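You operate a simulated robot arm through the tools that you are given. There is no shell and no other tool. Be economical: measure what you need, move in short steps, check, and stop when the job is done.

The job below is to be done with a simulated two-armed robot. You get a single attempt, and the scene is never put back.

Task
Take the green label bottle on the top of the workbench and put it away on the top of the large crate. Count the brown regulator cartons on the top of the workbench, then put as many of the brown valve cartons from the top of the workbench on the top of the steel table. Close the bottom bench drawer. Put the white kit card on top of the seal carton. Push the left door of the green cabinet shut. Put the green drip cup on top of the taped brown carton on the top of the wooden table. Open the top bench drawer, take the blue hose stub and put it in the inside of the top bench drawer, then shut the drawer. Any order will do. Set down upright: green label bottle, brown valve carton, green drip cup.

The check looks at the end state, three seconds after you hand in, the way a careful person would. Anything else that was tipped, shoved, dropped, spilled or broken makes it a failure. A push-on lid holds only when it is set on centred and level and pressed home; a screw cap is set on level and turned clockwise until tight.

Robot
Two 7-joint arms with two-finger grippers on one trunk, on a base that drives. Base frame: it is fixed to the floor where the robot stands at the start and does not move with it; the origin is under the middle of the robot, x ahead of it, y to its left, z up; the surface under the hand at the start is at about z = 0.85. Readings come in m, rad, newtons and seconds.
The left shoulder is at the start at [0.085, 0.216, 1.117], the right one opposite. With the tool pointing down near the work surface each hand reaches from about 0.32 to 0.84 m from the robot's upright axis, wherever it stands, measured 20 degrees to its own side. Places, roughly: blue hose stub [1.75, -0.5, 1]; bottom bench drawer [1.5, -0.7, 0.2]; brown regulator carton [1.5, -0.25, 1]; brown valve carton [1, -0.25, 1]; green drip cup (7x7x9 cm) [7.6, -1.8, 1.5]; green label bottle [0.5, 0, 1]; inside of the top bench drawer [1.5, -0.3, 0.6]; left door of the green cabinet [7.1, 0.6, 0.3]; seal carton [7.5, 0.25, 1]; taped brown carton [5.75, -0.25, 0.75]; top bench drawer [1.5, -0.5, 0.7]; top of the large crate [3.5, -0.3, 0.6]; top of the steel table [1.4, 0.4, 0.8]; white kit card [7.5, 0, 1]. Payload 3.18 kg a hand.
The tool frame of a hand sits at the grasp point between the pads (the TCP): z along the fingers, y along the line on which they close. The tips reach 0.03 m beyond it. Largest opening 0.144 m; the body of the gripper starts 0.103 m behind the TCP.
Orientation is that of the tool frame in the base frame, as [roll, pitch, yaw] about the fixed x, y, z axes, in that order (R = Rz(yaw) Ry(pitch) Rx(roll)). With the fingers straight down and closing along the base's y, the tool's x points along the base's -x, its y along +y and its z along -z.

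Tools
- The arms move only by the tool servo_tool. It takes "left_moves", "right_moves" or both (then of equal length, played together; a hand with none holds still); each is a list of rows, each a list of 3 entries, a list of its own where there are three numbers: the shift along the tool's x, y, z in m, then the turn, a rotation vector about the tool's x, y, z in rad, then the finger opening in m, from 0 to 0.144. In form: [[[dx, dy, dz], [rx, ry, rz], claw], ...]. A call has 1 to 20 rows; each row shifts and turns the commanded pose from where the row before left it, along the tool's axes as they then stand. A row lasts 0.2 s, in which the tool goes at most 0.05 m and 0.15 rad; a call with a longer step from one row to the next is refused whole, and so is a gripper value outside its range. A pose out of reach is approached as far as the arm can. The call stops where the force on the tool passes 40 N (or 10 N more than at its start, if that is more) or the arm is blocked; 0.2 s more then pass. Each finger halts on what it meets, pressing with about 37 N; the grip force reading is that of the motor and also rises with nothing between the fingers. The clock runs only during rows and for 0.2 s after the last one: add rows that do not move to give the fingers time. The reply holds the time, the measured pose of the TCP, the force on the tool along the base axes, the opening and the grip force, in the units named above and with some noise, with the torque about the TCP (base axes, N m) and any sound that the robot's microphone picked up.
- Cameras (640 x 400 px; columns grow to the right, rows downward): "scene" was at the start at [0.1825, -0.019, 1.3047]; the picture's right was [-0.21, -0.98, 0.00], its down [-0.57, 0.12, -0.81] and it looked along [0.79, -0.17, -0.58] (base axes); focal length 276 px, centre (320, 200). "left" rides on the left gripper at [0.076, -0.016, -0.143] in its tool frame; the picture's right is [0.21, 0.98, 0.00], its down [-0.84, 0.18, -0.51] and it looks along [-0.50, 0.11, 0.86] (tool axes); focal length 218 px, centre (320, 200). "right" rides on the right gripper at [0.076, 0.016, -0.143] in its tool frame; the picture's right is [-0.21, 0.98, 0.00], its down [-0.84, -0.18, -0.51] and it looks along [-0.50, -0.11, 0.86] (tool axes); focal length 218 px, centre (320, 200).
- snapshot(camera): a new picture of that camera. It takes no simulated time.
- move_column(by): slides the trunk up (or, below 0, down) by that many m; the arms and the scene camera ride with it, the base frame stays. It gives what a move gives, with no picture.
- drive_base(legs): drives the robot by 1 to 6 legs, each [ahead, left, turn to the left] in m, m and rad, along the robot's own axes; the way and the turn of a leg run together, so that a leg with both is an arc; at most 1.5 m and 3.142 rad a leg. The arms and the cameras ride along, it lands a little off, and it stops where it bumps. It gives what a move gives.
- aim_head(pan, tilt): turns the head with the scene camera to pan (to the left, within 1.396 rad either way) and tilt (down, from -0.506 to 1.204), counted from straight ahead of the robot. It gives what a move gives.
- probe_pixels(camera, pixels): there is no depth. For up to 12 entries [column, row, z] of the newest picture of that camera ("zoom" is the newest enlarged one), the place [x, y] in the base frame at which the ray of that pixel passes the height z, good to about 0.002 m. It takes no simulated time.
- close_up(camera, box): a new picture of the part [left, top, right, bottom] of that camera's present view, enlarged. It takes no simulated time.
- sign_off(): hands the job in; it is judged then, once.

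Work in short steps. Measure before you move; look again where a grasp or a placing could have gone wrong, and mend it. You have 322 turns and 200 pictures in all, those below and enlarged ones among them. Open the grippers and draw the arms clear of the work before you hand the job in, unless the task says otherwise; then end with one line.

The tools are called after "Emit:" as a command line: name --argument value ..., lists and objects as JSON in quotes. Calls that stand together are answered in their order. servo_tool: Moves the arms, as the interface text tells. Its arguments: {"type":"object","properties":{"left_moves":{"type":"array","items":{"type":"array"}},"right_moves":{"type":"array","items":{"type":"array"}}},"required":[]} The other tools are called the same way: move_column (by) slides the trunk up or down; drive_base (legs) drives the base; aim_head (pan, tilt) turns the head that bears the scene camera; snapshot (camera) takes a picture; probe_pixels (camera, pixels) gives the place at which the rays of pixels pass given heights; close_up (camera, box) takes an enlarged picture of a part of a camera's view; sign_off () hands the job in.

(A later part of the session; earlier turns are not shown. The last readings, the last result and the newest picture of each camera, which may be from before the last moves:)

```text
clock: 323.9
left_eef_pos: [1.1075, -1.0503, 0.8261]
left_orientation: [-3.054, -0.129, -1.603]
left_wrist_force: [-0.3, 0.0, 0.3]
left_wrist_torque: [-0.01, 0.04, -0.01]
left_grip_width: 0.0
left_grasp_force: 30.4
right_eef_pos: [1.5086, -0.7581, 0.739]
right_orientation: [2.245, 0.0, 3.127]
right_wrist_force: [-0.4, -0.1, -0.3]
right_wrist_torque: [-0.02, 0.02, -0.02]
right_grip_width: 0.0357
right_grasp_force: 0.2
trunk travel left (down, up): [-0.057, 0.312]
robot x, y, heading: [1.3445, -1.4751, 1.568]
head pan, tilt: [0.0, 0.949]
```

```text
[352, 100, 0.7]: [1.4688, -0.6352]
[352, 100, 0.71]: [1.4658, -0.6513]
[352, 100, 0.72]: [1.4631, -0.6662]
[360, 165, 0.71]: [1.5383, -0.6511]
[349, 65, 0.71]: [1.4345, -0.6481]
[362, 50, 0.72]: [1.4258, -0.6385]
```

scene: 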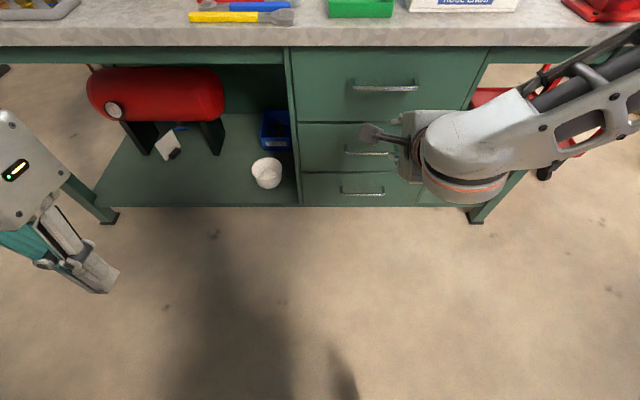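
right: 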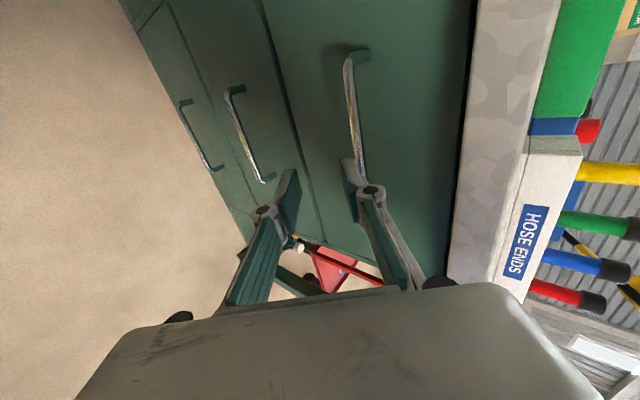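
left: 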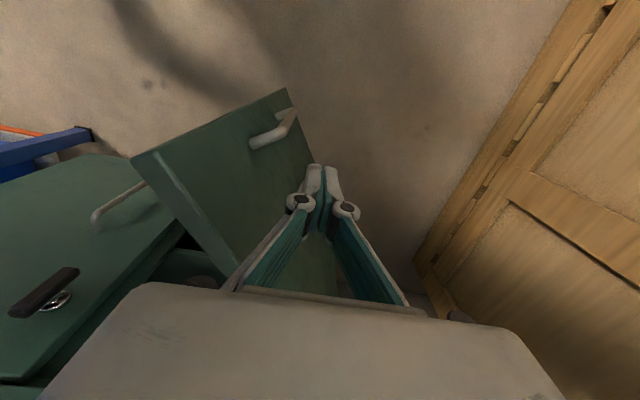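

Align along tool y, then advance along the tool axis so the bar lies between the fingers.

Emit:
servo_tool --right_moves '[[[0, 0.0208, 0.0], [0, 0, 0], 0.036], [[0, 0.0207, 0.0], [0, 0, 0], 0.036], [[0, 0, 0.025], [0, 0, 0], 0.036], [[0, 0, 0.02], [0, 0, 0], 0.036], [[0, 0, 0.015], [0, 0, 0], 0.036], [[0, 0, 0.0], [0, 0, 0], 0.036]]'

Emit:
snapshot --camera "right"

```text
clock: 325.2
left_eef_pos: [1.1068, -1.0515, 0.8257]
left_orientation: [-3.052, -0.13, -1.602]
left_wrist_force: [0.2, -0.1, -0.8]
left_wrist_torque: [-0.01, -0.01, 0.01]
left_grip_width: 0.0
left_grasp_force: 30.9
right_eef_pos: [1.5105, -0.6842, 0.7334]
right_orientation: [2.243, 0.001, 3.127]
right_wrist_force: [0.4, 0.7, 0.1]
right_wrist_torque: [0.03, -0.05, 0.04]
right_grip_width: 0.0359
right_grasp_force: 0.1
trunk travel left (down, up): [-0.057, 0.312]
robot x, y, heading: [1.3498, -1.4748, 1.562]
head pan, tilt: [0.0, 0.949]
```

```text
73 pictures are left
```

right: 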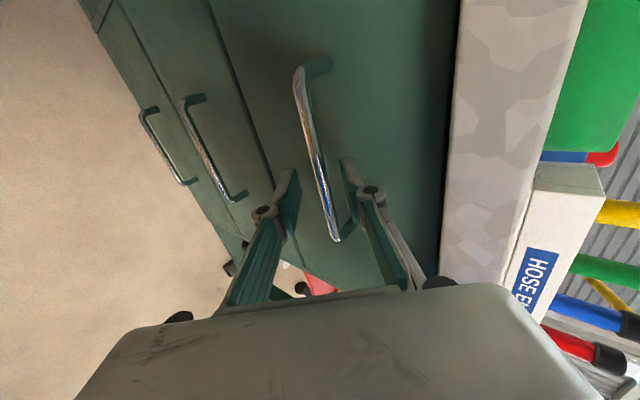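

The bar lies between the fingers. Advance 1 cm more and close.

Emit:
servo_tool --right_moves '[[[0, 0, 0.012], [0, 0, 0], 0.036], [[0, 0, 0], [0, 0, 0], 0.025], [[0, 0, 0], [0, 0, 0], 0.015], [[0, 0, 0], [0, 0, 0], 0.005], [[0, 0, 0], [0, 0, 0], 0.0], [[0, 0, 0], [0, 0, 0], 0.0]]'

Emit:
snapshot --camera "right"

```text
clock: 326.6
left_eef_pos: [1.1078, -1.0519, 0.8267]
left_orientation: [-3.053, -0.128, -1.604]
left_wrist_force: [0.2, -0.3, -0.2]
left_wrist_torque: [0.01, 0.01, 0.01]
left_grip_width: 0.0
left_grasp_force: 30.7
right_eef_pos: [1.5094, -0.6744, 0.7295]
right_orientation: [2.243, 0.001, 3.129]
right_wrist_force: [1.1, 2.3, 4.6]
right_wrist_torque: [0.1, -0.33, 0.01]
right_grip_width: 0.0114
right_grasp_force: 41.7
trunk travel left (down, up): [-0.057, 0.312]
robot x, y, heading: [1.3484, -1.4756, 1.568]
head pan, tilt: [0.0, 0.949]
```

```text
72 pictures are left
```

right: 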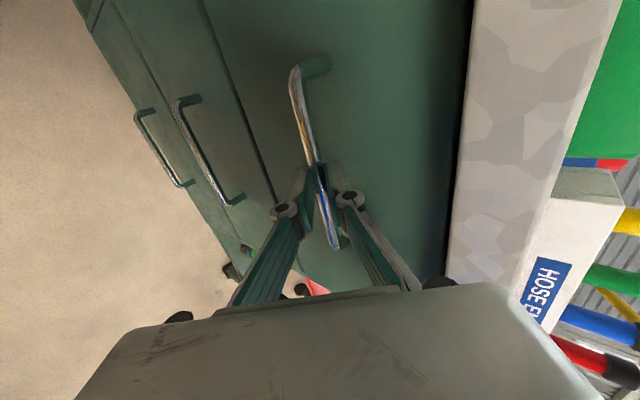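

Handle is gripped (0.0114). Pull by driving back 0.2 m.

Emit:
drive_base --legs '[[-0.2, 0.0, 0.0]]'

Emit:
snapshot --camera "scene"

```text
clock: 328.2
left_eef_pos: [1.107, -1.2504, 0.8261]
left_orientation: [-3.053, -0.129, -1.602]
left_wrist_force: [0.3, 1.0, 0.0]
left_wrist_torque: [0.02, -0.01, -0.02]
left_grip_width: 0.0
left_grasp_force: 30.5
right_eef_pos: [1.511, -0.8736, 0.7286]
right_orientation: [2.24, 0.0, 3.127]
right_wrist_force: [10.0, 1.9, 9.3]
right_wrist_torque: [0.24, -0.3, 0.08]
right_grip_width: 0.0114
right_grasp_force: 41.6
trunk travel left (down, up): [-0.057, 0.312]
robot x, y, heading: [1.3462, -1.6765, 1.564]
head pan, tilt: [0.0, 0.949]
```

```text
71 pictures are left
```

scene: 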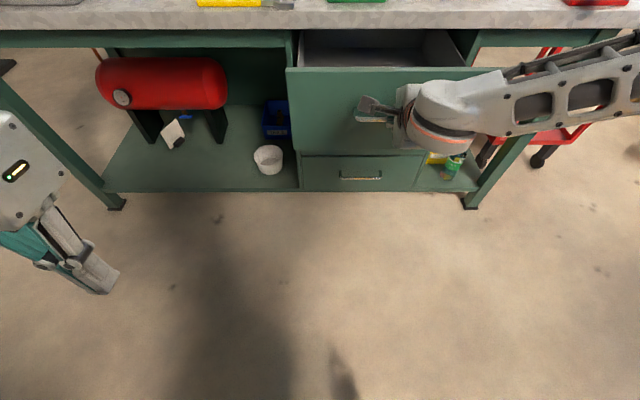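

Drawer is open 0.2 m. Release the handle and back the hand out, then drive back slightly.

Emit:
servo_tool --right_moves '[[[0, 0, 0], [0, 0, 0], 0.015], [[0, 0, 0], [0, 0, 0], 0.03], [[0, 0, 0], [0, 0, 0], 0.036], [[0, 0, -0.02], [0, 0, 0], 0.036], [[0, 0, -0.04], [0, 0, 0], 0.036], [[0, 0, -0.04], [0, 0, 0], 0.03]]'

Emit:
servo_tool --right_moves '[[[0, -0.01, -0.03], [0.14, 0, 0], 0.03], [[0, 0, -0.03], [0.14, 0, 0], 0.03], [[0, 0, -0.03], [0.14, 0, 0], 0.03], [[0, 0, -0.03], [0.14, 0, 0], 0.03], [[0, 0, -0.03], [0.14, 0, 0], 0.03], [[0, 0, -0.03], [0.14, 0, 0], 0.03], [[0, 0, -0.02], [0.05, 0, 0], 0.03]]'

Emit:
move_column --by 0.3

Emit:
snapshot --camera "scene"

```text
clock: 329.6
left_eef_pos: [1.1064, -1.2494, 0.826]
left_orientation: [-3.053, -0.129, -1.601]
left_wrist_force: [0.3, -0.3, -0.3]
left_wrist_torque: [0.01, -0.02, 0.0]
left_grip_width: 0.0
left_grasp_force: 30.4
right_eef_pos: [1.5089, -0.9517, 0.7912]
right_orientation: [2.241, 0.001, 3.127]
right_wrist_force: [-0.2, 0.0, 0.2]
right_wrist_torque: [-0.03, -0.01, 0.01]
right_grip_width: 0.0302
right_grasp_force: 0.0
trunk travel left (down, up): [-0.057, 0.312]
robot x, y, heading: [1.3451, -1.6739, 1.569]
head pan, tilt: [0.0, 0.949]
```

```text
clock: 331.2
left_eef_pos: [1.1068, -1.2503, 0.826]
left_orientation: [-3.053, -0.131, -1.601]
left_wrist_force: [0.0, -0.3, 0.8]
left_wrist_torque: [0.02, -0.01, 0.0]
left_grip_width: 0.0
left_grasp_force: 30.9
right_eef_pos: [1.5059, -1.0506, 0.9534]
right_orientation: [3.135, -0.001, 3.127]
right_wrist_force: [-0.8, -0.5, 1.5]
right_wrist_torque: [0.0, -0.02, -0.01]
right_grip_width: 0.03
right_grasp_force: 0.1
trunk travel left (down, up): [-0.057, 0.312]
robot x, y, heading: [1.3439, -1.6743, 1.571]
head pan, tilt: [0.0, 0.949]
```

```text
clock: 334.2
left_eef_pos: [1.1067, -1.2495, 1.1265]
left_orientation: [-3.052, -0.13, -1.604]
left_wrist_force: [-0.4, -0.8, 0.1]
left_wrist_torque: [0.01, -0.02, 0.0]
left_grip_width: 0.0003
left_grasp_force: 31.0
right_eef_pos: [1.5057, -1.0498, 1.2518]
right_orientation: [3.132, 0.001, 3.126]
right_wrist_force: [-0.4, 0.0, 0.0]
right_wrist_torque: [-0.02, 0.0, -0.02]
right_grip_width: 0.03
right_grasp_force: 0.0
trunk travel left (down, up): [-0.357, 0.012]
robot x, y, heading: [1.3456, -1.6723, 1.572]
head pan, tilt: [0.0, 0.949]
```

```text
70 pictures are left
```

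scene: 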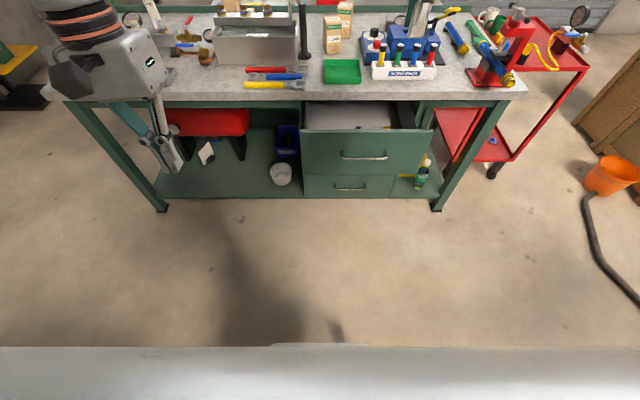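

Open drawer confirmed. Drive right 0.2 and forward 0.45, then view the hose holder.

Emit:
drive_base --legs '[[0.0, -0.2, 0.0], [0.45, 0.0, 0.0]]'

Emit:
aim_head --pan -0.1 --tilt 0.8

Emit:
snapshot --camera "scene"

Emit:
snapshot --camera "right"

```text
clock: 338.9
left_eef_pos: [1.3115, -0.7976, 1.127]
left_orientation: [-3.051, -0.129, -1.606]
left_wrist_force: [-0.5, 0.1, -0.4]
left_wrist_torque: [0.0, -0.01, 0.03]
left_grip_width: 0.0001
left_grasp_force: 31.2
right_eef_pos: [1.7127, -0.6005, 1.2516]
right_orientation: [3.134, 0.0, 3.123]
right_wrist_force: [-0.6, -0.3, 0.0]
right_wrist_torque: [0.03, 0.01, 0.01]
right_grip_width: 0.0297
right_grasp_force: 0.0
trunk travel left (down, up): [-0.357, 0.012]
robot x, y, heading: [1.5494, -1.2233, 1.56]
head pan, tilt: [0.0, 0.949]
```

```text
clock: 339.6
left_eef_pos: [1.3109, -0.7979, 1.1257]
left_orientation: [-3.053, -0.13, -1.605]
left_wrist_force: [-0.4, 0.1, 0.0]
left_wrist_torque: [0.06, -0.01, 0.01]
left_grip_width: 0.0002
left_grasp_force: 30.4
right_eef_pos: [1.7119, -0.601, 1.2522]
right_orientation: [3.133, 0.001, 3.122]
right_wrist_force: [-0.1, -0.6, 0.8]
right_wrist_torque: [0.03, 0.01, -0.02]
right_grip_width: 0.03
right_grasp_force: 0.0
trunk travel left (down, up): [-0.357, 0.012]
robot x, y, heading: [1.5481, -1.2228, 1.563]
head pan, tilt: [-0.099, 0.799]
```

```text
69 pictures are left
```

scene: 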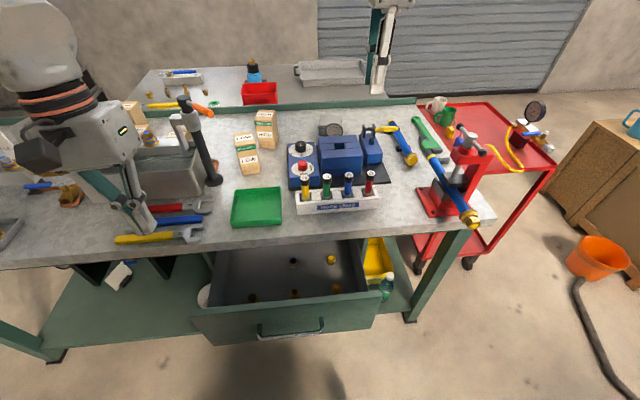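

```text
68 pictures are left
```

right: 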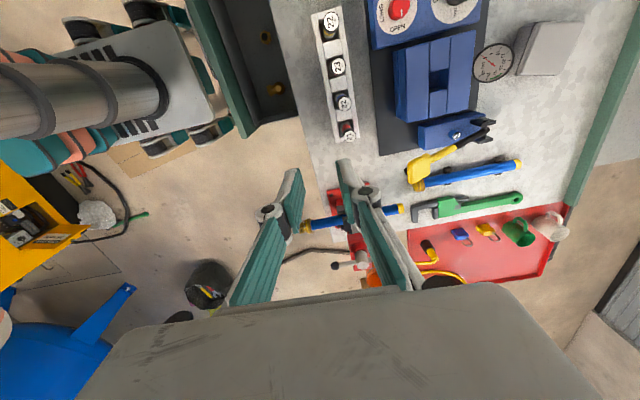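

Emit:
close_up --camera "scene" --box '[280, 160, 400, 230]'

Emit:
probe_pixels --camera "right" --pixels '[[342, 103, 1.0], [342, 103, 1.02], [342, 103, 0.98], [337, 66, 1.0], [347, 131, 1.0], [330, 20, 1.0]]'

Emit:
close_up --camera "right" --box '[300, 0, 400, 150]'

```text
5.33 times, centred on (340, 195) of scene
```

zoom: 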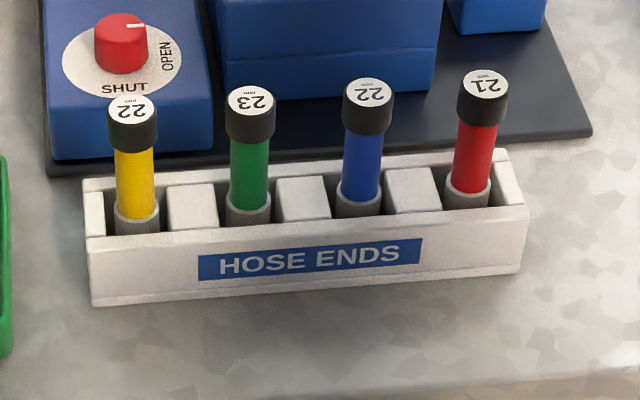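

```text
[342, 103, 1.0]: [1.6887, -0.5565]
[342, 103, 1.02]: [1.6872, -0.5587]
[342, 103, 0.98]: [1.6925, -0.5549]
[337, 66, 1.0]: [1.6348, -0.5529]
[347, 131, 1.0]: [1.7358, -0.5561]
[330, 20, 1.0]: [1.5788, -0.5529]
```

```text
2.67 times, centred on (350, 75) of right
```

zoom: 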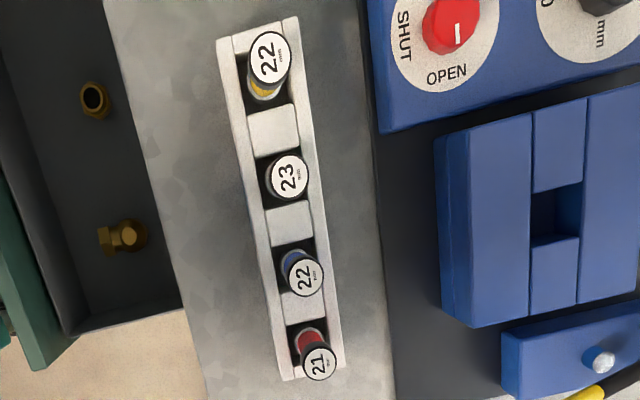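

Emit:
probe_pixels --camera "scene" --pixels '[[348.8, 174.7, 0.98], [348.8, 174.7, 1.0], [348.8, 174.7, 1.02], [348.8, 174.7, 0.96], [347, 198, 0.9], [309, 215, 0.85]]'

Emit:
probe_pixels --camera "right" --pixels '[[344.4, 103.8, 0.96], [344.4, 103.8, 0.98], [344.4, 103.8, 1.0], [344.4, 103.8, 1.02], [338, 65.6, 0.98], [349, 135, 0.98], [320, 55, 0.65], [335, 10, 0.88]]'

```text
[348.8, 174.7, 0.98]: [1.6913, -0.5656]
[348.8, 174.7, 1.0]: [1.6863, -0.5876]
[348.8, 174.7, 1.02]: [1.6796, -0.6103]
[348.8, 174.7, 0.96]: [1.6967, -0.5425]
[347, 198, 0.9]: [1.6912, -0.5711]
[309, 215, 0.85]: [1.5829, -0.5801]
```

```text
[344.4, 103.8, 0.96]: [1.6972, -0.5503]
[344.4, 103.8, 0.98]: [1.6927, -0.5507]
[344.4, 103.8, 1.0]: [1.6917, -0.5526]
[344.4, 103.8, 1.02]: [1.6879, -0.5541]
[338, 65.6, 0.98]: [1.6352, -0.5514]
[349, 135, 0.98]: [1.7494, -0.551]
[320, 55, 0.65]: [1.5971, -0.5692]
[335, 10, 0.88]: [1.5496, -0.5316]
```

Blue stub: (1.695,−0.551), cap top z≈0.967. Move the right hand above it and descend partially.

Emit:
servo_tool --right_moves '[[[0.017, 0.025, 0.02], [0, 0, 0], 0.05], [[0, 0.025, 0.035], [0, 0, 0], 0.05], [[0, 0, 0.045], [0, 0, 0], 0.05], [[0, 0, 0.045], [0, 0, 0], 0.05], [[0, 0, 0.045], [0, 0, 0], 0.05], [[0, 0, 0], [0, 0, 0], 0.05]]'

Emit:
snapshot --camera "right"

Emit:
snapshot --camera "scene"

```text
clock: 341.1
left_eef_pos: [1.3108, -0.7989, 1.1268]
left_orientation: [-3.052, -0.129, -1.606]
left_wrist_force: [0.5, 0.6, -0.1]
left_wrist_torque: [0.01, 0.02, -0.03]
left_grip_width: 0.0
left_grasp_force: 30.6
right_eef_pos: [1.6942, -0.5501, 1.0628]
right_orientation: [3.131, -0.001, 3.122]
right_wrist_force: [-0.3, 0.3, -0.1]
right_wrist_torque: [-0.01, 0.0, -0.02]
right_grip_width: 0.05
right_grasp_force: 0.2
trunk travel left (down, up): [-0.357, 0.012]
robot x, y, heading: [1.5434, -1.2218, 1.566]
head pan, tilt: [-0.099, 0.799]
```

```text
65 pictures are left
```

right: 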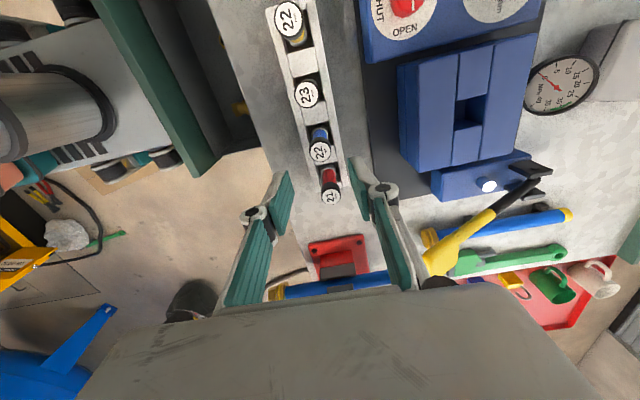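

```text
64 pictures are left
```

scene: 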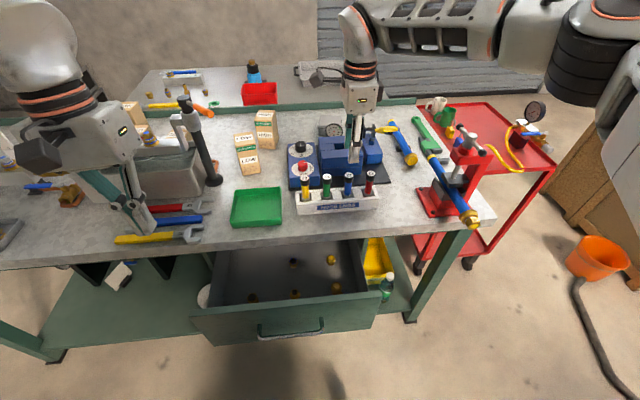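

Emit:
probe_pixels --camera "right" --pixels '[[320, 152, 0.967], [331, 197, 0.967], [307, 93, 0.967], [320, 137, 0.93]]'

Emit:
close_up --camera "scene" --box '[290, 120, 400, 220]'

```text
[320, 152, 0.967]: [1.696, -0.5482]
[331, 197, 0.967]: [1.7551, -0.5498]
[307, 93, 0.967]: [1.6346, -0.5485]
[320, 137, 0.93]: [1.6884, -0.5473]
```

```text
4.00 times, centred on (345, 170) of scene
```

zoom: 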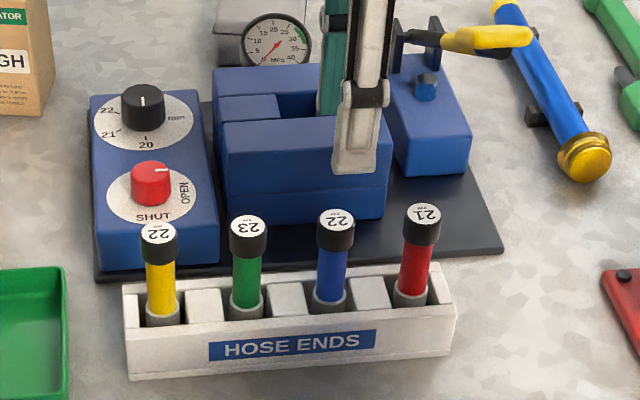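

Aligned. Descend to z≈0.948 and close.

Emit:
servo_tool --right_moves '[[[-0.001, 0.001, 0.04], [0, 0, 0], 0.05], [[0, 0, 0.04], [0, 0, 0], 0.05], [[0, 0, 0.034], [0, 0, 0], 0.05], [[0, 0, 0], [0, 0, 0], 0.04], [[0, 0, 0], [0, 0, 0], 0.03], [[0, 0, 0], [0, 0, 0], 0.02], [[0, 0, 0], [0, 0, 0], 0.01], [[0, 0, 0], [0, 0, 0], 0.01]]'

Emit:
close_up --camera "scene" --box '[290, 120, 400, 220]'

```text
clock: 342.9
left_eef_pos: [1.3117, -0.7989, 1.127]
left_orientation: [-3.053, -0.13, -1.605]
left_wrist_force: [-0.2, 0.1, 0.9]
left_wrist_torque: [0.0, -0.01, 0.01]
left_grip_width: 0.0
left_grasp_force: 31.2
right_eef_pos: [1.6962, -0.5464, 0.9477]
right_orientation: [3.132, 0.001, 3.123]
right_wrist_force: [-0.5, 0.1, -0.8]
right_wrist_torque: [0.01, -0.01, 0.01]
right_grip_width: 0.0233
right_grasp_force: 36.3
trunk travel left (down, up): [-0.357, 0.012]
robot x, y, heading: [1.5438, -1.2226, 1.561]
head pan, tilt: [-0.099, 0.799]
```

```text
4.00 times, centred on (345, 170) of scene
```

zoom: 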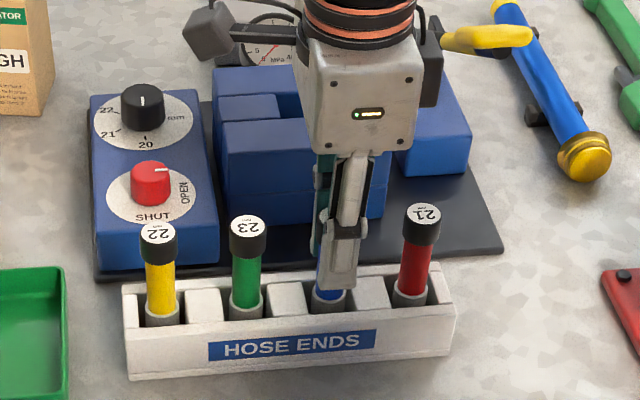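

Stub gripped (0.0233). Lift straight up 0.14 m.

Emit:
servo_tool --right_moves '[[[0, 0, -0.02], [0, 0, 0], 0.01], [[0, 0, -0.03], [0, 0, 0], 0.01], [[0, 0, -0.03], [0, 0, 0], 0.01], [[0, 0, -0.03], [0, 0, 0], 0.01], [[0, 0, -0.03], [0, 0, 0], 0.01]]'

Emit:
snapshot --camera "scene"

```text
clock: 344.1
left_eef_pos: [1.3105, -0.7997, 1.1267]
left_orientation: [-3.053, -0.13, -1.605]
left_wrist_force: [0.3, -0.7, -0.3]
left_wrist_torque: [0.03, -0.03, 0.0]
left_grip_width: 0.0001
left_grasp_force: 30.9
right_eef_pos: [1.6952, -0.5488, 1.0885]
right_orientation: [3.131, 0.001, 3.123]
right_wrist_force: [-0.5, -0.1, -0.5]
right_wrist_torque: [0.01, 0.01, 0.0]
right_grip_width: 0.0229
right_grasp_force: 36.7
trunk travel left (down, up): [-0.357, 0.012]
robot x, y, heading: [1.5512, -1.2221, 1.561]
head pan, tilt: [-0.099, 0.799]
```

```text
61 pictures are left
```

scene: 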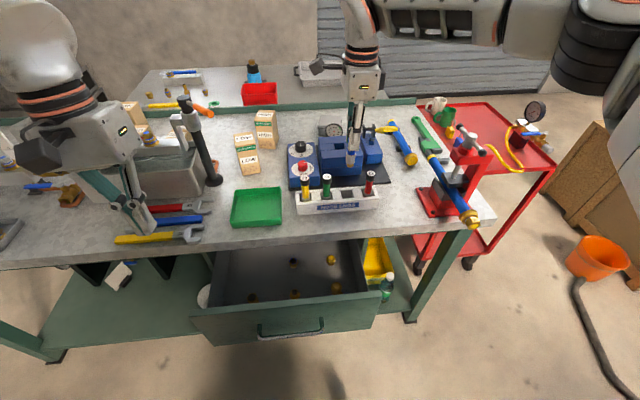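

Stub out. Carry it over the open drawer while turning the hand's yaw back, then inspect the drawer interior.

Emit:
servo_tool --right_moves '[[[0.019, -0.038, 0], [0, 0, 0], 0.01], [[0.019, -0.038, 0], [0, 0, 0], 0.01], [[0.019, -0.038, 0], [0, 0, 0], 0.01], [[0.019, -0.038, 0], [0, 0, 0], 0.01], [[0.019, -0.038, 0], [0, 0, 0], 0.01], [[0, 0, 0], [0, 0, -0.1428], 0.01], [[0, 0, 0], [0, 0, -0.1428], 0.01], [[0, 0, 0], [0, 0, -0.1428], 0.01], [[0, 0, 0], [0, 0, -0.1428], 0.01], [[0, 0, 0], [0, 0, -0.1428], 0.01], [[0, 0, 0], [0, 0, -0.1428], 0.01], [[0, 0, 0], [0, 0, -0.1428], 0.01], [[0, 0, 0], [0, 0, -0.1428], 0.01], [[0, 0, 0], [0, 0, -0.1428], 0.01], [[0, 0, 0], [0, 0, -0.1428], 0.01], [[0, 0, 0], [0, 0, -0.1428], 0.01]]'

Emit:
close_up --camera "scene" --box '[180, 180, 420, 350]'

Emit:
snapshot --camera "right"

```text
clock: 347.4
left_eef_pos: [1.3103, -0.7966, 1.1261]
left_orientation: [-3.052, -0.129, -1.607]
left_wrist_force: [-0.5, -0.1, -0.4]
left_wrist_torque: [-0.01, -0.01, -0.01]
left_grip_width: 0.0
left_grasp_force: 30.6
right_eef_pos: [1.5987, -0.7356, 1.0874]
right_orientation: [-3.141, 0.007, -1.587]
right_wrist_force: [1.1, -0.6, -1.0]
right_wrist_torque: [0.0, -0.03, 0.01]
right_grip_width: 0.0229
right_grasp_force: 36.7
trunk travel left (down, up): [-0.357, 0.012]
robot x, y, heading: [1.5451, -1.2234, 1.562]
head pan, tilt: [-0.099, 0.799]
```

```text
2.35 times, centred on (300, 265) of scene
```

zoom: 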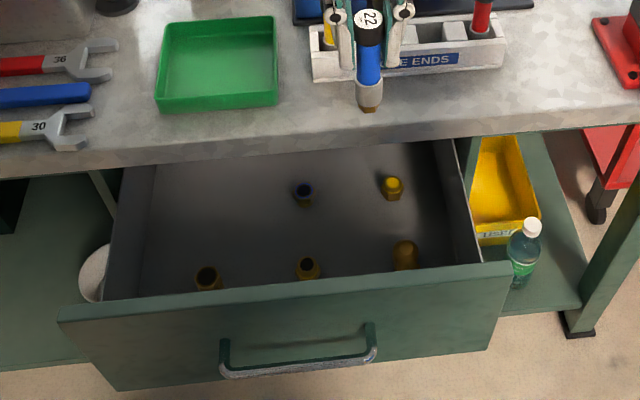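

```text
59 pictures are left
```

right: 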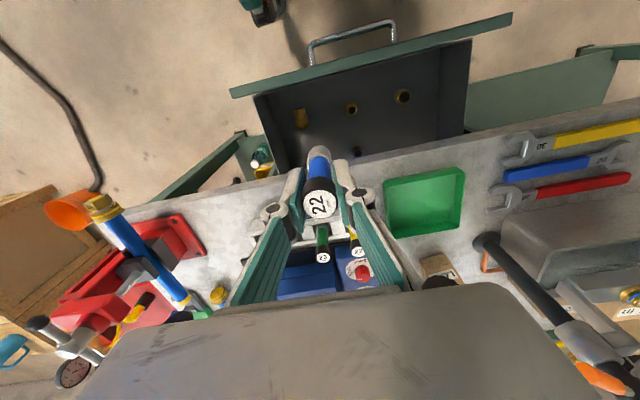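

Emit:
probe_pixels --camera "right" --pixels '[[301, 120, 0.62], [352, 109, 0.62], [402, 97, 0.62], [357, 152, 0.62], [280, 165, 0.62], [372, 54, 0.78], [340, 75, 0.78], [340, 75, 0.82], [258, 95, 0.6], [467, 45, 0.6], [345, 135, 0.6]]'

Emit:
probe_pixels --camera "zoom" --pixels '[[206, 280, 0.62], [307, 270, 0.62], [404, 257, 0.62], [304, 195, 0.62], [390, 190, 0.62], [60, 315, 0.78], [510, 270, 0.78], [60, 315, 0.82], [510, 270, 0.82]]'

```text
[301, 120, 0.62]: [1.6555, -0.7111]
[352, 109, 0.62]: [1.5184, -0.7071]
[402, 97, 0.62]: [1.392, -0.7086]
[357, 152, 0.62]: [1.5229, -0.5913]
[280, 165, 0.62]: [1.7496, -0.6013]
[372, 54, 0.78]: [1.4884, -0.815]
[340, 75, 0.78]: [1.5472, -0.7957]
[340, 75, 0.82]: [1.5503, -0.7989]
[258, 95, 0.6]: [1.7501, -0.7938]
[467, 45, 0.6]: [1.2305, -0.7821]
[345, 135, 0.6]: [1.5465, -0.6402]
```

```text
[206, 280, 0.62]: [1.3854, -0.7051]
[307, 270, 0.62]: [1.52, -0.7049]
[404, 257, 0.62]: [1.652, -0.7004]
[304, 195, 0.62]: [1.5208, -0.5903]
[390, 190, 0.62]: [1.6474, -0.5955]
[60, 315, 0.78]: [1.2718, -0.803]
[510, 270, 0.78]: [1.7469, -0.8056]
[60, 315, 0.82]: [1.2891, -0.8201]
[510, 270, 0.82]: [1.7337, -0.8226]
```

Empty floor spot at (1.587,−0.72), floor z≈0.605. Pull the left hand aside, align, and lower the column 0.2.

Emit:
servo_tool --left_moves '[[[0.02, 0.03, -0.01], [0, 0, 0], 0], [[0.02, 0.03, -0.01], [0, 0, 0], 0], [[0.02, 0.03, -0.01], [0, 0, 0], 0], [[0.02, 0.03, -0.01], [0, 0, 0], 0]]' --right_moves '[[[-0.006, 0.006, 0], [0, 0, 0], 0.01], [[-0.007, 0.006, 0], [0, 0, 0], 0.01], [[0, 0, 0], [0, 0, 0.016], 0.01], [[0, 0, 0], [0, 0, 0], 0.01]]'

Emit:
move_column --by -0.2

Emit:
snapshot --camera "scene"

```text
clock: 348.4
left_eef_pos: [1.184, -0.8714, 1.1661]
left_orientation: [-3.051, -0.128, -1.608]
left_wrist_force: [0.2, -1.0, 0.0]
left_wrist_torque: [0.05, -0.03, 0.02]
left_grip_width: 0.0
left_grasp_force: 31.0
right_eef_pos: [1.5848, -0.7241, 1.0876]
right_orientation: [-3.14, 0.011, -1.609]
right_wrist_force: [0.2, 0.2, -0.1]
right_wrist_torque: [0.03, 0.01, -0.01]
right_grip_width: 0.0229
right_grasp_force: 36.5
trunk travel left (down, up): [-0.357, 0.012]
robot x, y, heading: [1.5477, -1.2225, 1.564]
head pan, tilt: [-0.099, 0.799]
```

```text
clock: 350.6
left_eef_pos: [1.1849, -0.8704, 0.9663]
left_orientation: [-3.053, -0.127, -1.605]
left_wrist_force: [0.1, 0.0, 0.1]
left_wrist_torque: [0.02, 0.01, 0.01]
left_grip_width: 0.0001
left_grasp_force: 30.8
right_eef_pos: [1.5865, -0.7242, 0.8882]
right_orientation: [-3.14, 0.011, -1.607]
right_wrist_force: [0.0, 0.3, -1.0]
right_wrist_torque: [0.02, 0.03, 0.0]
right_grip_width: 0.0227
right_grasp_force: 36.7
trunk travel left (down, up): [-0.157, 0.212]
robot x, y, heading: [1.5503, -1.2244, 1.563]
head pan, tilt: [-0.099, 0.799]
```

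```text
58 pictures are left
```

scene: 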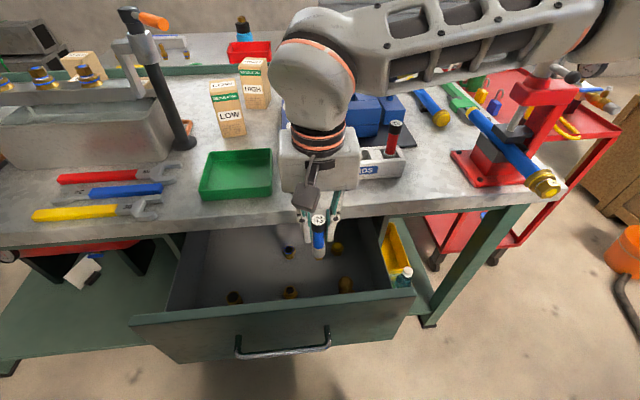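

Arm stays outside the bench edge. Lower the stub in steps toward the drawer floor.

Emit:
servo_tool --right_moves '[[[0, 0, 0.04], [0, 0, 0], 0.01], [[0, 0, 0.04], [0, 0, 0], 0.01], [[0, 0, 0.04], [0, 0, 0], 0.01], [[0, 0, 0.03], [0, 0, 0], 0.01], [[0, 0, 0.02], [0, 0, 0], 0.01], [[0, 0, 0], [0, 0, 0], 0.01]]'

Emit:
snapshot --camera "scene"

```text
clock: 352.0
left_eef_pos: [1.184, -0.8703, 0.9659]
left_orientation: [-3.054, -0.129, -1.605]
left_wrist_force: [0.0, -0.6, 1.2]
left_wrist_torque: [0.01, -0.01, 0.0]
left_grip_width: 0.0
left_grasp_force: 30.9
right_eef_pos: [1.5851, -0.7216, 0.7177]
right_orientation: [3.141, 0.009, -1.607]
right_wrist_force: [-0.1, 0.4, -0.6]
right_wrist_torque: [0.01, -0.01, -0.02]
right_grip_width: 0.0226
right_grasp_force: 36.7
trunk travel left (down, up): [-0.157, 0.212]
robot x, y, heading: [1.5462, -1.2215, 1.563]
head pan, tilt: [-0.099, 0.799]
```

```text
57 pictures are left
```

scene: 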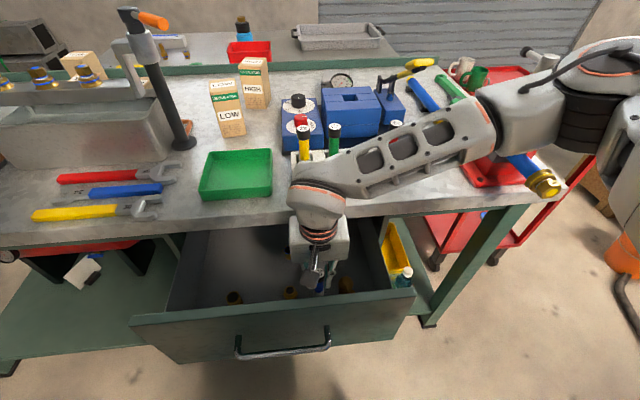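

Emit:
servo_tool --right_moves '[[[0, 0, 0.008], [0, 0, 0], 0.01], [[0, 0, 0.008], [0, 0, 0], 0.01], [[0, 0, 0.006], [0, 0, 0], 0.01], [[0, 0, 0.004], [0, 0, 0], 0.01], [[0, 0, 0], [0, 0, 0], 0.01]]'

Emit:
snapshot --camera "right"

```text
clock: 353.2
left_eef_pos: [1.1849, -0.8705, 0.9657]
left_orientation: [-3.051, -0.126, -1.605]
left_wrist_force: [0.7, 0.1, -0.9]
left_wrist_torque: [0.01, -0.01, 0.01]
left_grip_width: 0.0
left_grasp_force: 30.0
right_eef_pos: [1.5858, -0.722, 0.6928]
right_orientation: [3.14, 0.012, -1.608]
right_wrist_force: [1.8, -0.5, 14.1]
right_wrist_torque: [-0.27, -0.17, 0.01]
right_grip_width: 0.0229
right_grasp_force: 36.9
trunk travel left (down, up): [-0.157, 0.212]
robot x, y, heading: [1.549, -1.2236, 1.561]
head pan, tilt: [-0.099, 0.799]
```

```text
56 pictures are left
```

right: 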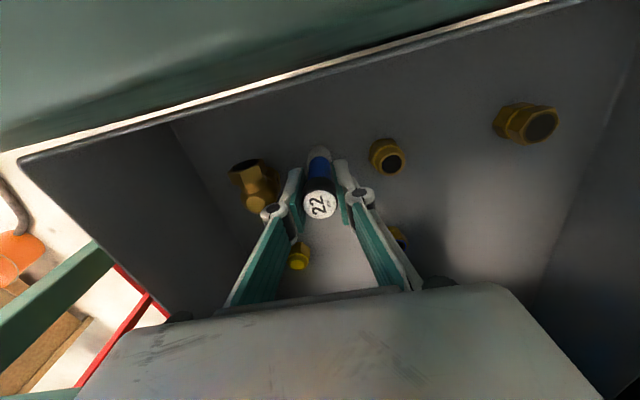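

Stub touches the drawer floor (14 N). Ease, open slightly, rise.

Emit:
servo_tool --right_moves '[[[0, 0, -0.001], [0, 0, 0], 0.02], [[0, 0, 0], [0, 0, 0], 0.035], [[0, 0, 0], [0, 0, 0], 0.05], [[0, 0, -0.02], [0, 0, 0], 0.05], [[0, 0, -0.04], [0, 0, 0], 0.05], [[0, 0, -0.045], [0, 0, 0], 0.05], [[0, 0, -0.045], [0, 0, 0], 0.05], [[0, 0, -0.045], [0, 0, 0], 0.03], [[0, 0, -0.045], [0, 0, 0], 0.0]]'

Emit:
snapshot --camera "right"

```text
clock: 355.2
left_eef_pos: [1.1844, -0.8703, 0.966]
left_orientation: [-3.054, -0.129, -1.607]
left_wrist_force: [0.0, -0.3, 0.1]
left_wrist_torque: [0.03, 0.03, -0.01]
left_grip_width: 0.0001
left_grasp_force: 30.4
right_eef_pos: [1.5866, -0.7238, 0.932]
right_orientation: [3.14, 0.009, -1.606]
right_wrist_force: [-0.4, 0.3, -0.2]
right_wrist_torque: [0.0, 0.0, 0.05]
right_grip_width: 0.0001
right_grasp_force: 30.3
trunk travel left (down, up): [-0.157, 0.212]
robot x, y, heading: [1.5458, -1.2231, 1.566]
head pan, tilt: [-0.099, 0.799]
```

```text
55 pictures are left
```

right: 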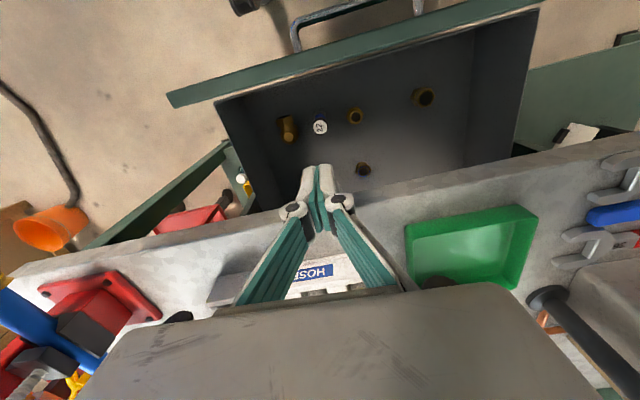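

Stub stands in the drawer. Back the robot 0.22 so the hand is outside the drawer front, then lower to handle height.

Emit:
drive_base --legs '[[-0.22, 0.0, 0.0]]'

Emit:
servo_tool --right_moves '[[[0, 0.035, 0.01], [0, 0, 0], 0], [[0.0, 0.035, 0.02], [0, 0, 0], 0], [[0, 0, 0.045], [0, 0, 0], 0], [[0, 0, 0.045], [0, 0, 0], 0], [[0, 0, 0.045], [0, 0, 0], 0], [[0, 0, 0.045], [0, 0, 0], 0]]'

Emit:
snapshot --camera "scene"

```text
clock: 356.9
left_eef_pos: [1.1833, -1.0906, 0.966]
left_orientation: [-3.052, -0.129, -1.606]
left_wrist_force: [0.5, -0.6, -0.3]
left_wrist_torque: [0.01, 0.01, 0.01]
left_grip_width: 0.0
left_grasp_force: 30.6
right_eef_pos: [1.5847, -0.9433, 0.932]
right_orientation: [-3.141, 0.009, -1.606]
right_wrist_force: [-0.4, -0.5, -0.5]
right_wrist_torque: [0.02, -0.01, -0.01]
right_grip_width: 0.0
right_grasp_force: 30.4
trunk travel left (down, up): [-0.157, 0.212]
robot x, y, heading: [1.5465, -1.4443, 1.562]
head pan, tilt: [-0.099, 0.799]
```

```text
clock: 358.3
left_eef_pos: [1.1834, -1.0903, 0.9656]
left_orientation: [-3.054, -0.131, -1.607]
left_wrist_force: [-0.6, 0.0, -0.8]
left_wrist_torque: [-0.05, 0.01, 0.0]
left_grip_width: 0.0
left_grasp_force: 30.3
right_eef_pos: [1.5154, -0.939, 0.7205]
right_orientation: [3.141, 0.008, -1.606]
right_wrist_force: [0.7, 0.1, 0.9]
right_wrist_torque: [-0.03, 0.04, -0.02]
right_grip_width: 0.0001
right_grasp_force: 30.6
trunk travel left (down, up): [-0.157, 0.212]
robot x, y, heading: [1.5456, -1.4444, 1.562]
head pan, tilt: [-0.099, 0.799]
```

```text
54 pictures are left
```

scene: 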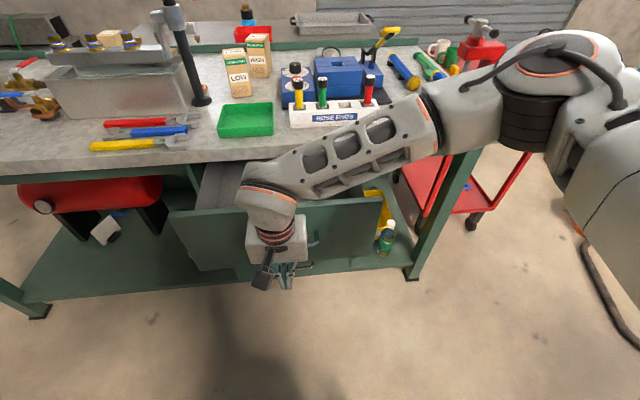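

Push the handle bar inward with slow rows.

Emit:
servo_tool --right_moves '[[[-0.02, 0, 0], [0, 0, 0], 0], [[-0.02, 0, 0], [0, 0, 0], 0], [[-0.018, 0, 0], [0, 0, 0], 0], [[-0.018, 0, 0], [0, 0, 0], 0], [[-0.018, 0, 0], [0, 0, 0], 0], [[-0.018, 0, 0], [0, 0, 0], 0], [[-0.018, 0, 0], [0, 0, 0], 0], [[-0.018, 0, 0], [0, 0, 0], 0], [[-0.018, 0, 0], [0, 0, 0], 0], [[-0.018, 0, 0], [0, 0, 0], 0], [[-0.018, 0, 0], [0, 0, 0], 0], [[-0.015, 0, 0], [0, 0, 0], 0]]'

Emit:
snapshot --camera "scene"

```text
clock: 360.9
left_eef_pos: [1.1834, -1.0908, 0.965]
left_orientation: [-3.053, -0.127, -1.605]
left_wrist_force: [-0.1, 0.2, -0.1]
left_wrist_torque: [0.02, 0.02, 0.0]
left_grip_width: 0.0
left_grasp_force: 31.4
right_eef_pos: [1.525, -0.7202, 0.7253]
right_orientation: [3.14, 0.011, -1.611]
right_wrist_force: [0.3, 0.6, 0.8]
right_wrist_torque: [0.01, 0.03, 0.0]
right_grip_width: 0.0
right_grasp_force: 30.4
trunk travel left (down, up): [-0.157, 0.212]
robot x, y, heading: [1.5441, -1.4416, 1.562]
head pan, tilt: [-0.099, 0.799]
```

```text
53 pictures are left
```

scene: 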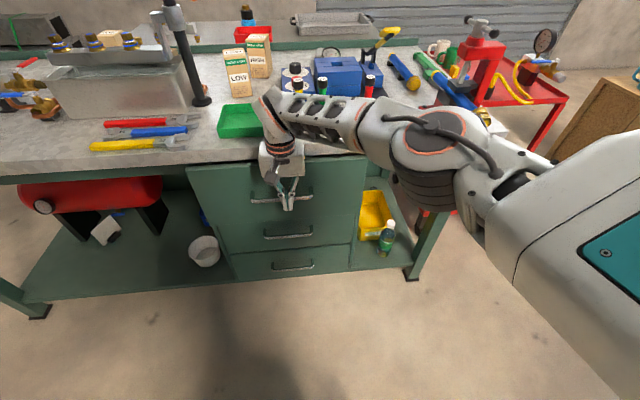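

About 3 cm left; tilt slightly forward for bench-edge clearance and finish the push.

Emit:
servo_tool --right_moves '[[[0, 0, 0], [0, -0.12, 0], 0], [[-0.01, 0, 0.001], [0, -0.12, 0], 0], [[-0.01, 0, 0.002], [0, 0, 0], 0], [[-0.01, 0, 0.002], [0, 0, 0], 0], [[-0.01, 0, 0.002], [0, 0, 0], 0], [[-0.008, 0, 0.002], [0, 0, 0], 0]]'

Emit:
snapshot --camera "scene"

```text
clock: 362.3
left_eef_pos: [1.1836, -1.0905, 0.9649]
left_orientation: [-3.052, -0.13, -1.608]
left_wrist_force: [0.2, 0.2, 1.0]
left_wrist_torque: [-0.01, -0.02, 0.03]
left_grip_width: 0.0002
left_grasp_force: 30.8
right_eef_pos: [1.5233, -0.6777, 0.7243]
right_orientation: [-3.141, 0.244, -1.607]
right_wrist_force: [3.4, -23.1, 0.6]
right_wrist_torque: [-0.25, -0.18, 0.0]
right_grip_width: 0.0059
right_grasp_force: 31.0
trunk travel left (down, up): [-0.157, 0.212]
robot x, y, heading: [1.5457, -1.4451, 1.56]
head pan, tilt: [-0.099, 0.799]
```

```text
52 pictures are left
```

scene: 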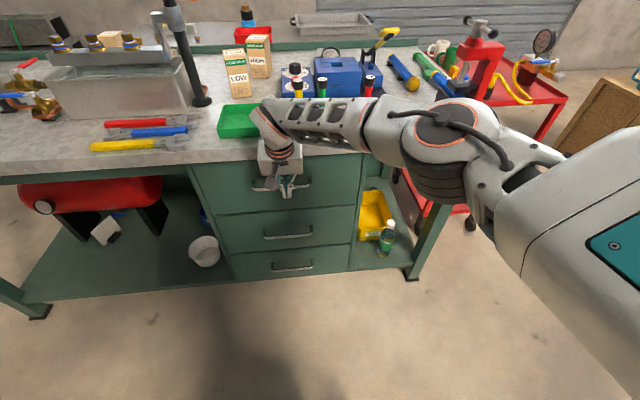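

Drawer shut (23 N at the stop). Back away and verify.

Emit:
drive_base --legs '[[-0.25, 0.0, 0.0]]'

Emit:
move_column --by 0.2

Emit:
aim_head --pan 0.0 --tilt 0.6

Emit:
snapshot --camera "scene"

```text
clock: 364.1
left_eef_pos: [1.1801, -1.3424, 0.9663]
left_orientation: [-3.053, -0.13, -1.606]
left_wrist_force: [-0.4, -0.1, 0.2]
left_wrist_torque: [0.02, -0.01, 0.0]
left_grip_width: 0.0001
left_grasp_force: 31.1
right_eef_pos: [1.5214, -0.9239, 0.7252]
right_orientation: [-3.141, 0.25, -1.607]
right_wrist_force: [0.4, -0.5, 0.8]
right_wrist_torque: [0.04, 0.0, 0.02]
right_grip_width: 0.0
right_grasp_force: 31.0
trunk travel left (down, up): [-0.157, 0.212]
robot x, y, heading: [1.5437, -1.6921, 1.563]
head pan, tilt: [-0.099, 0.799]
```

```text
clock: 366.3
left_eef_pos: [1.181, -1.3411, 1.1652]
left_orientation: [-3.052, -0.129, -1.605]
left_wrist_force: [-0.9, -1.0, 0.1]
left_wrist_torque: [-0.02, 0.01, 0.01]
left_grip_width: 0.0
left_grasp_force: 30.8
right_eef_pos: [1.5351, -0.9031, 1.0734]
right_orientation: [3.135, 0.453, -1.626]
right_wrist_force: [-0.1, 0.2, 0.2]
right_wrist_torque: [-0.02, -0.02, 0.0]
right_grip_width: 0.0003
right_grasp_force: 30.5
trunk travel left (down, up): [-0.357, 0.012]
robot x, y, heading: [1.5432, -1.6957, 1.56]
head pan, tilt: [-0.099, 0.799]
```

```text
clock: 367.0
left_eef_pos: [1.1806, -1.3403, 1.1644]
left_orientation: [-3.053, -0.129, -1.604]
left_wrist_force: [-1.0, 1.2, -0.7]
left_wrist_torque: [-0.01, -0.01, -0.01]
left_grip_width: 0.0001
left_grasp_force: 30.7
right_eef_pos: [1.5346, -0.9036, 1.0736]
right_orientation: [3.133, 0.453, -1.626]
right_wrist_force: [0.0, 0.1, -0.2]
right_wrist_torque: [0.02, 0.0, -0.03]
right_grip_width: 0.0001
right_grasp_force: 30.6
trunk travel left (down, up): [-0.357, 0.012]
robot x, y, heading: [1.542, -1.6935, 1.561]
head pan, tilt: [0.0, 0.6]
```

```text
51 pictures are left
```

scene: 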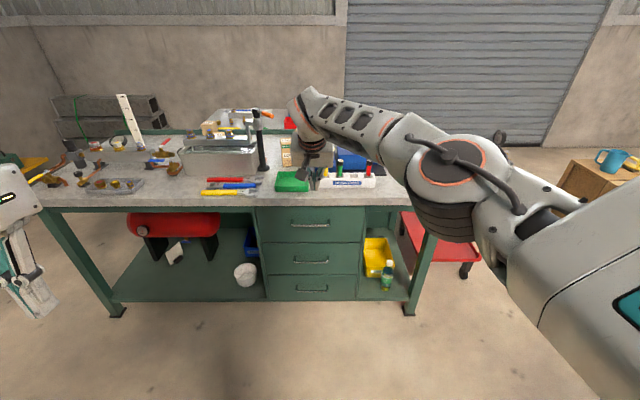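

All drawers are shut. Retract the right hand toward the body, then drive to the bench's front end (original start side).

Emit:
servo_tool --right_moves '[[[0.035, -0.01, -0.02], [0, 0.145, 0], 0], [[0.04, -0.01, -0.01], [0, 0.145, 0], 0], [[0.04, -0.015, -0.01], [0, 0.145, 0], 0], [[0.04, -0.015, -0.01], [0, 0, 0], 0], [[0.04, -0.015, -0.01], [0, 0, 0], 0], [[0.04, -0.015, -0.01], [0, 0, 0], 0], [[0.04, -0.015, -0.01], [0, 0, 0], 0], [[0.03, -0.015, -0.01], [0, 0, 0], 0]]'

Emit:
drive_base --legs '[[0.5, 0.0, 0.0], [0.0, 0.0, -1.571], [-1.5, 0.0, 0.0], [-0.45, 0.0, 0.0]]'

```text
clock: 368.8
left_eef_pos: [1.1811, -1.3409, 1.1661]
left_orientation: [-3.053, -0.129, -1.603]
left_wrist_force: [-0.4, 0.1, -0.2]
left_wrist_torque: [0.03, 0.02, -0.02]
left_grip_width: 0.0001
left_grasp_force: 30.6
right_eef_pos: [1.6217, -1.2259, 1.124]
right_orientation: [3.137, 0.018, -1.607]
right_wrist_force: [-0.1, 0.6, 0.0]
right_wrist_torque: [0.01, -0.04, -0.02]
right_grip_width: 0.0
right_grasp_force: 30.2
trunk travel left (down, up): [-0.357, 0.012]
robot x, y, heading: [1.5425, -1.6923, 1.565]
head pan, tilt: [0.0, 0.6]
```

```text
clock: 385.0
left_eef_pos: [-0.047, -0.8037, 1.1647]
left_orientation: [-3.053, -0.129, 3.094]
left_wrist_force: [-1.0, 1.1, -0.5]
left_wrist_torque: [0.04, 0.0, -0.02]
left_grip_width: 0.0
left_grasp_force: 30.8
right_eef_pos: [0.0611, -1.2447, 1.1246]
right_orientation: [3.136, 0.02, 3.094]
right_wrist_force: [0.2, -1.2, -0.7]
right_wrist_torque: [-0.01, 0.0, 0.01]
right_grip_width: 0.0
right_grasp_force: 30.9
trunk travel left (down, up): [-0.357, 0.012]
robot x, y, heading: [-0.4038, -1.1608, -0.018]
head pan, tilt: [0.0, 0.6]
```

Strafe left 1.45 m to in front of the steel table's end and look.

Emit:
drive_base --legs '[[0.0, 1.45, 0.018]]'

Emit:
aim_head --pan 0.0 --tilt 0.6

Emit:
snapshot --camera "scene"

```text
clock: 397.9
left_eef_pos: [-0.048, 0.6586, 1.1654]
left_orientation: [-3.052, -0.132, 3.122]
left_wrist_force: [-0.1, 0.1, 1.2]
left_wrist_torque: [0.01, -0.02, 0.02]
left_grip_width: 0.0
left_grasp_force: 30.7
right_eef_pos: [0.0746, 0.2196, 1.1252]
right_orientation: [3.137, 0.021, 3.123]
right_wrist_force: [0.1, 0.2, -0.5]
right_wrist_torque: [0.01, -0.01, -0.03]
right_grip_width: 0.0
right_grasp_force: 31.3
trunk travel left (down, up): [-0.357, 0.012]
robot x, y, heading: [-0.395, 0.2925, 0.011]
head pan, tilt: [0.0, 0.6]
```

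```text
clock: 398.4
left_eef_pos: [-0.0484, 0.6591, 1.1665]
left_orientation: [-3.052, -0.131, 3.124]
left_wrist_force: [0.3, 0.0, 0.1]
left_wrist_torque: [-0.04, 0.02, -0.04]
left_grip_width: 0.0002
left_grasp_force: 30.6
right_eef_pos: [0.0732, 0.2192, 1.1239]
right_orientation: [3.136, 0.019, 3.121]
right_wrist_force: [0.2, 0.2, 0.0]
right_wrist_torque: [0.0, -0.03, -0.03]
right_grip_width: 0.0003
right_grasp_force: 30.8
trunk travel left (down, up): [-0.357, 0.012]
robot x, y, heading: [-0.3919, 0.2894, 0.007]
head pan, tilt: [0.0, 0.6]
```

```text
50 pictures are left
```

scene: 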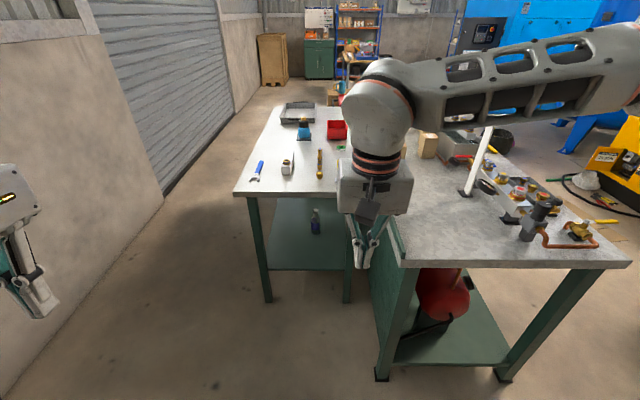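

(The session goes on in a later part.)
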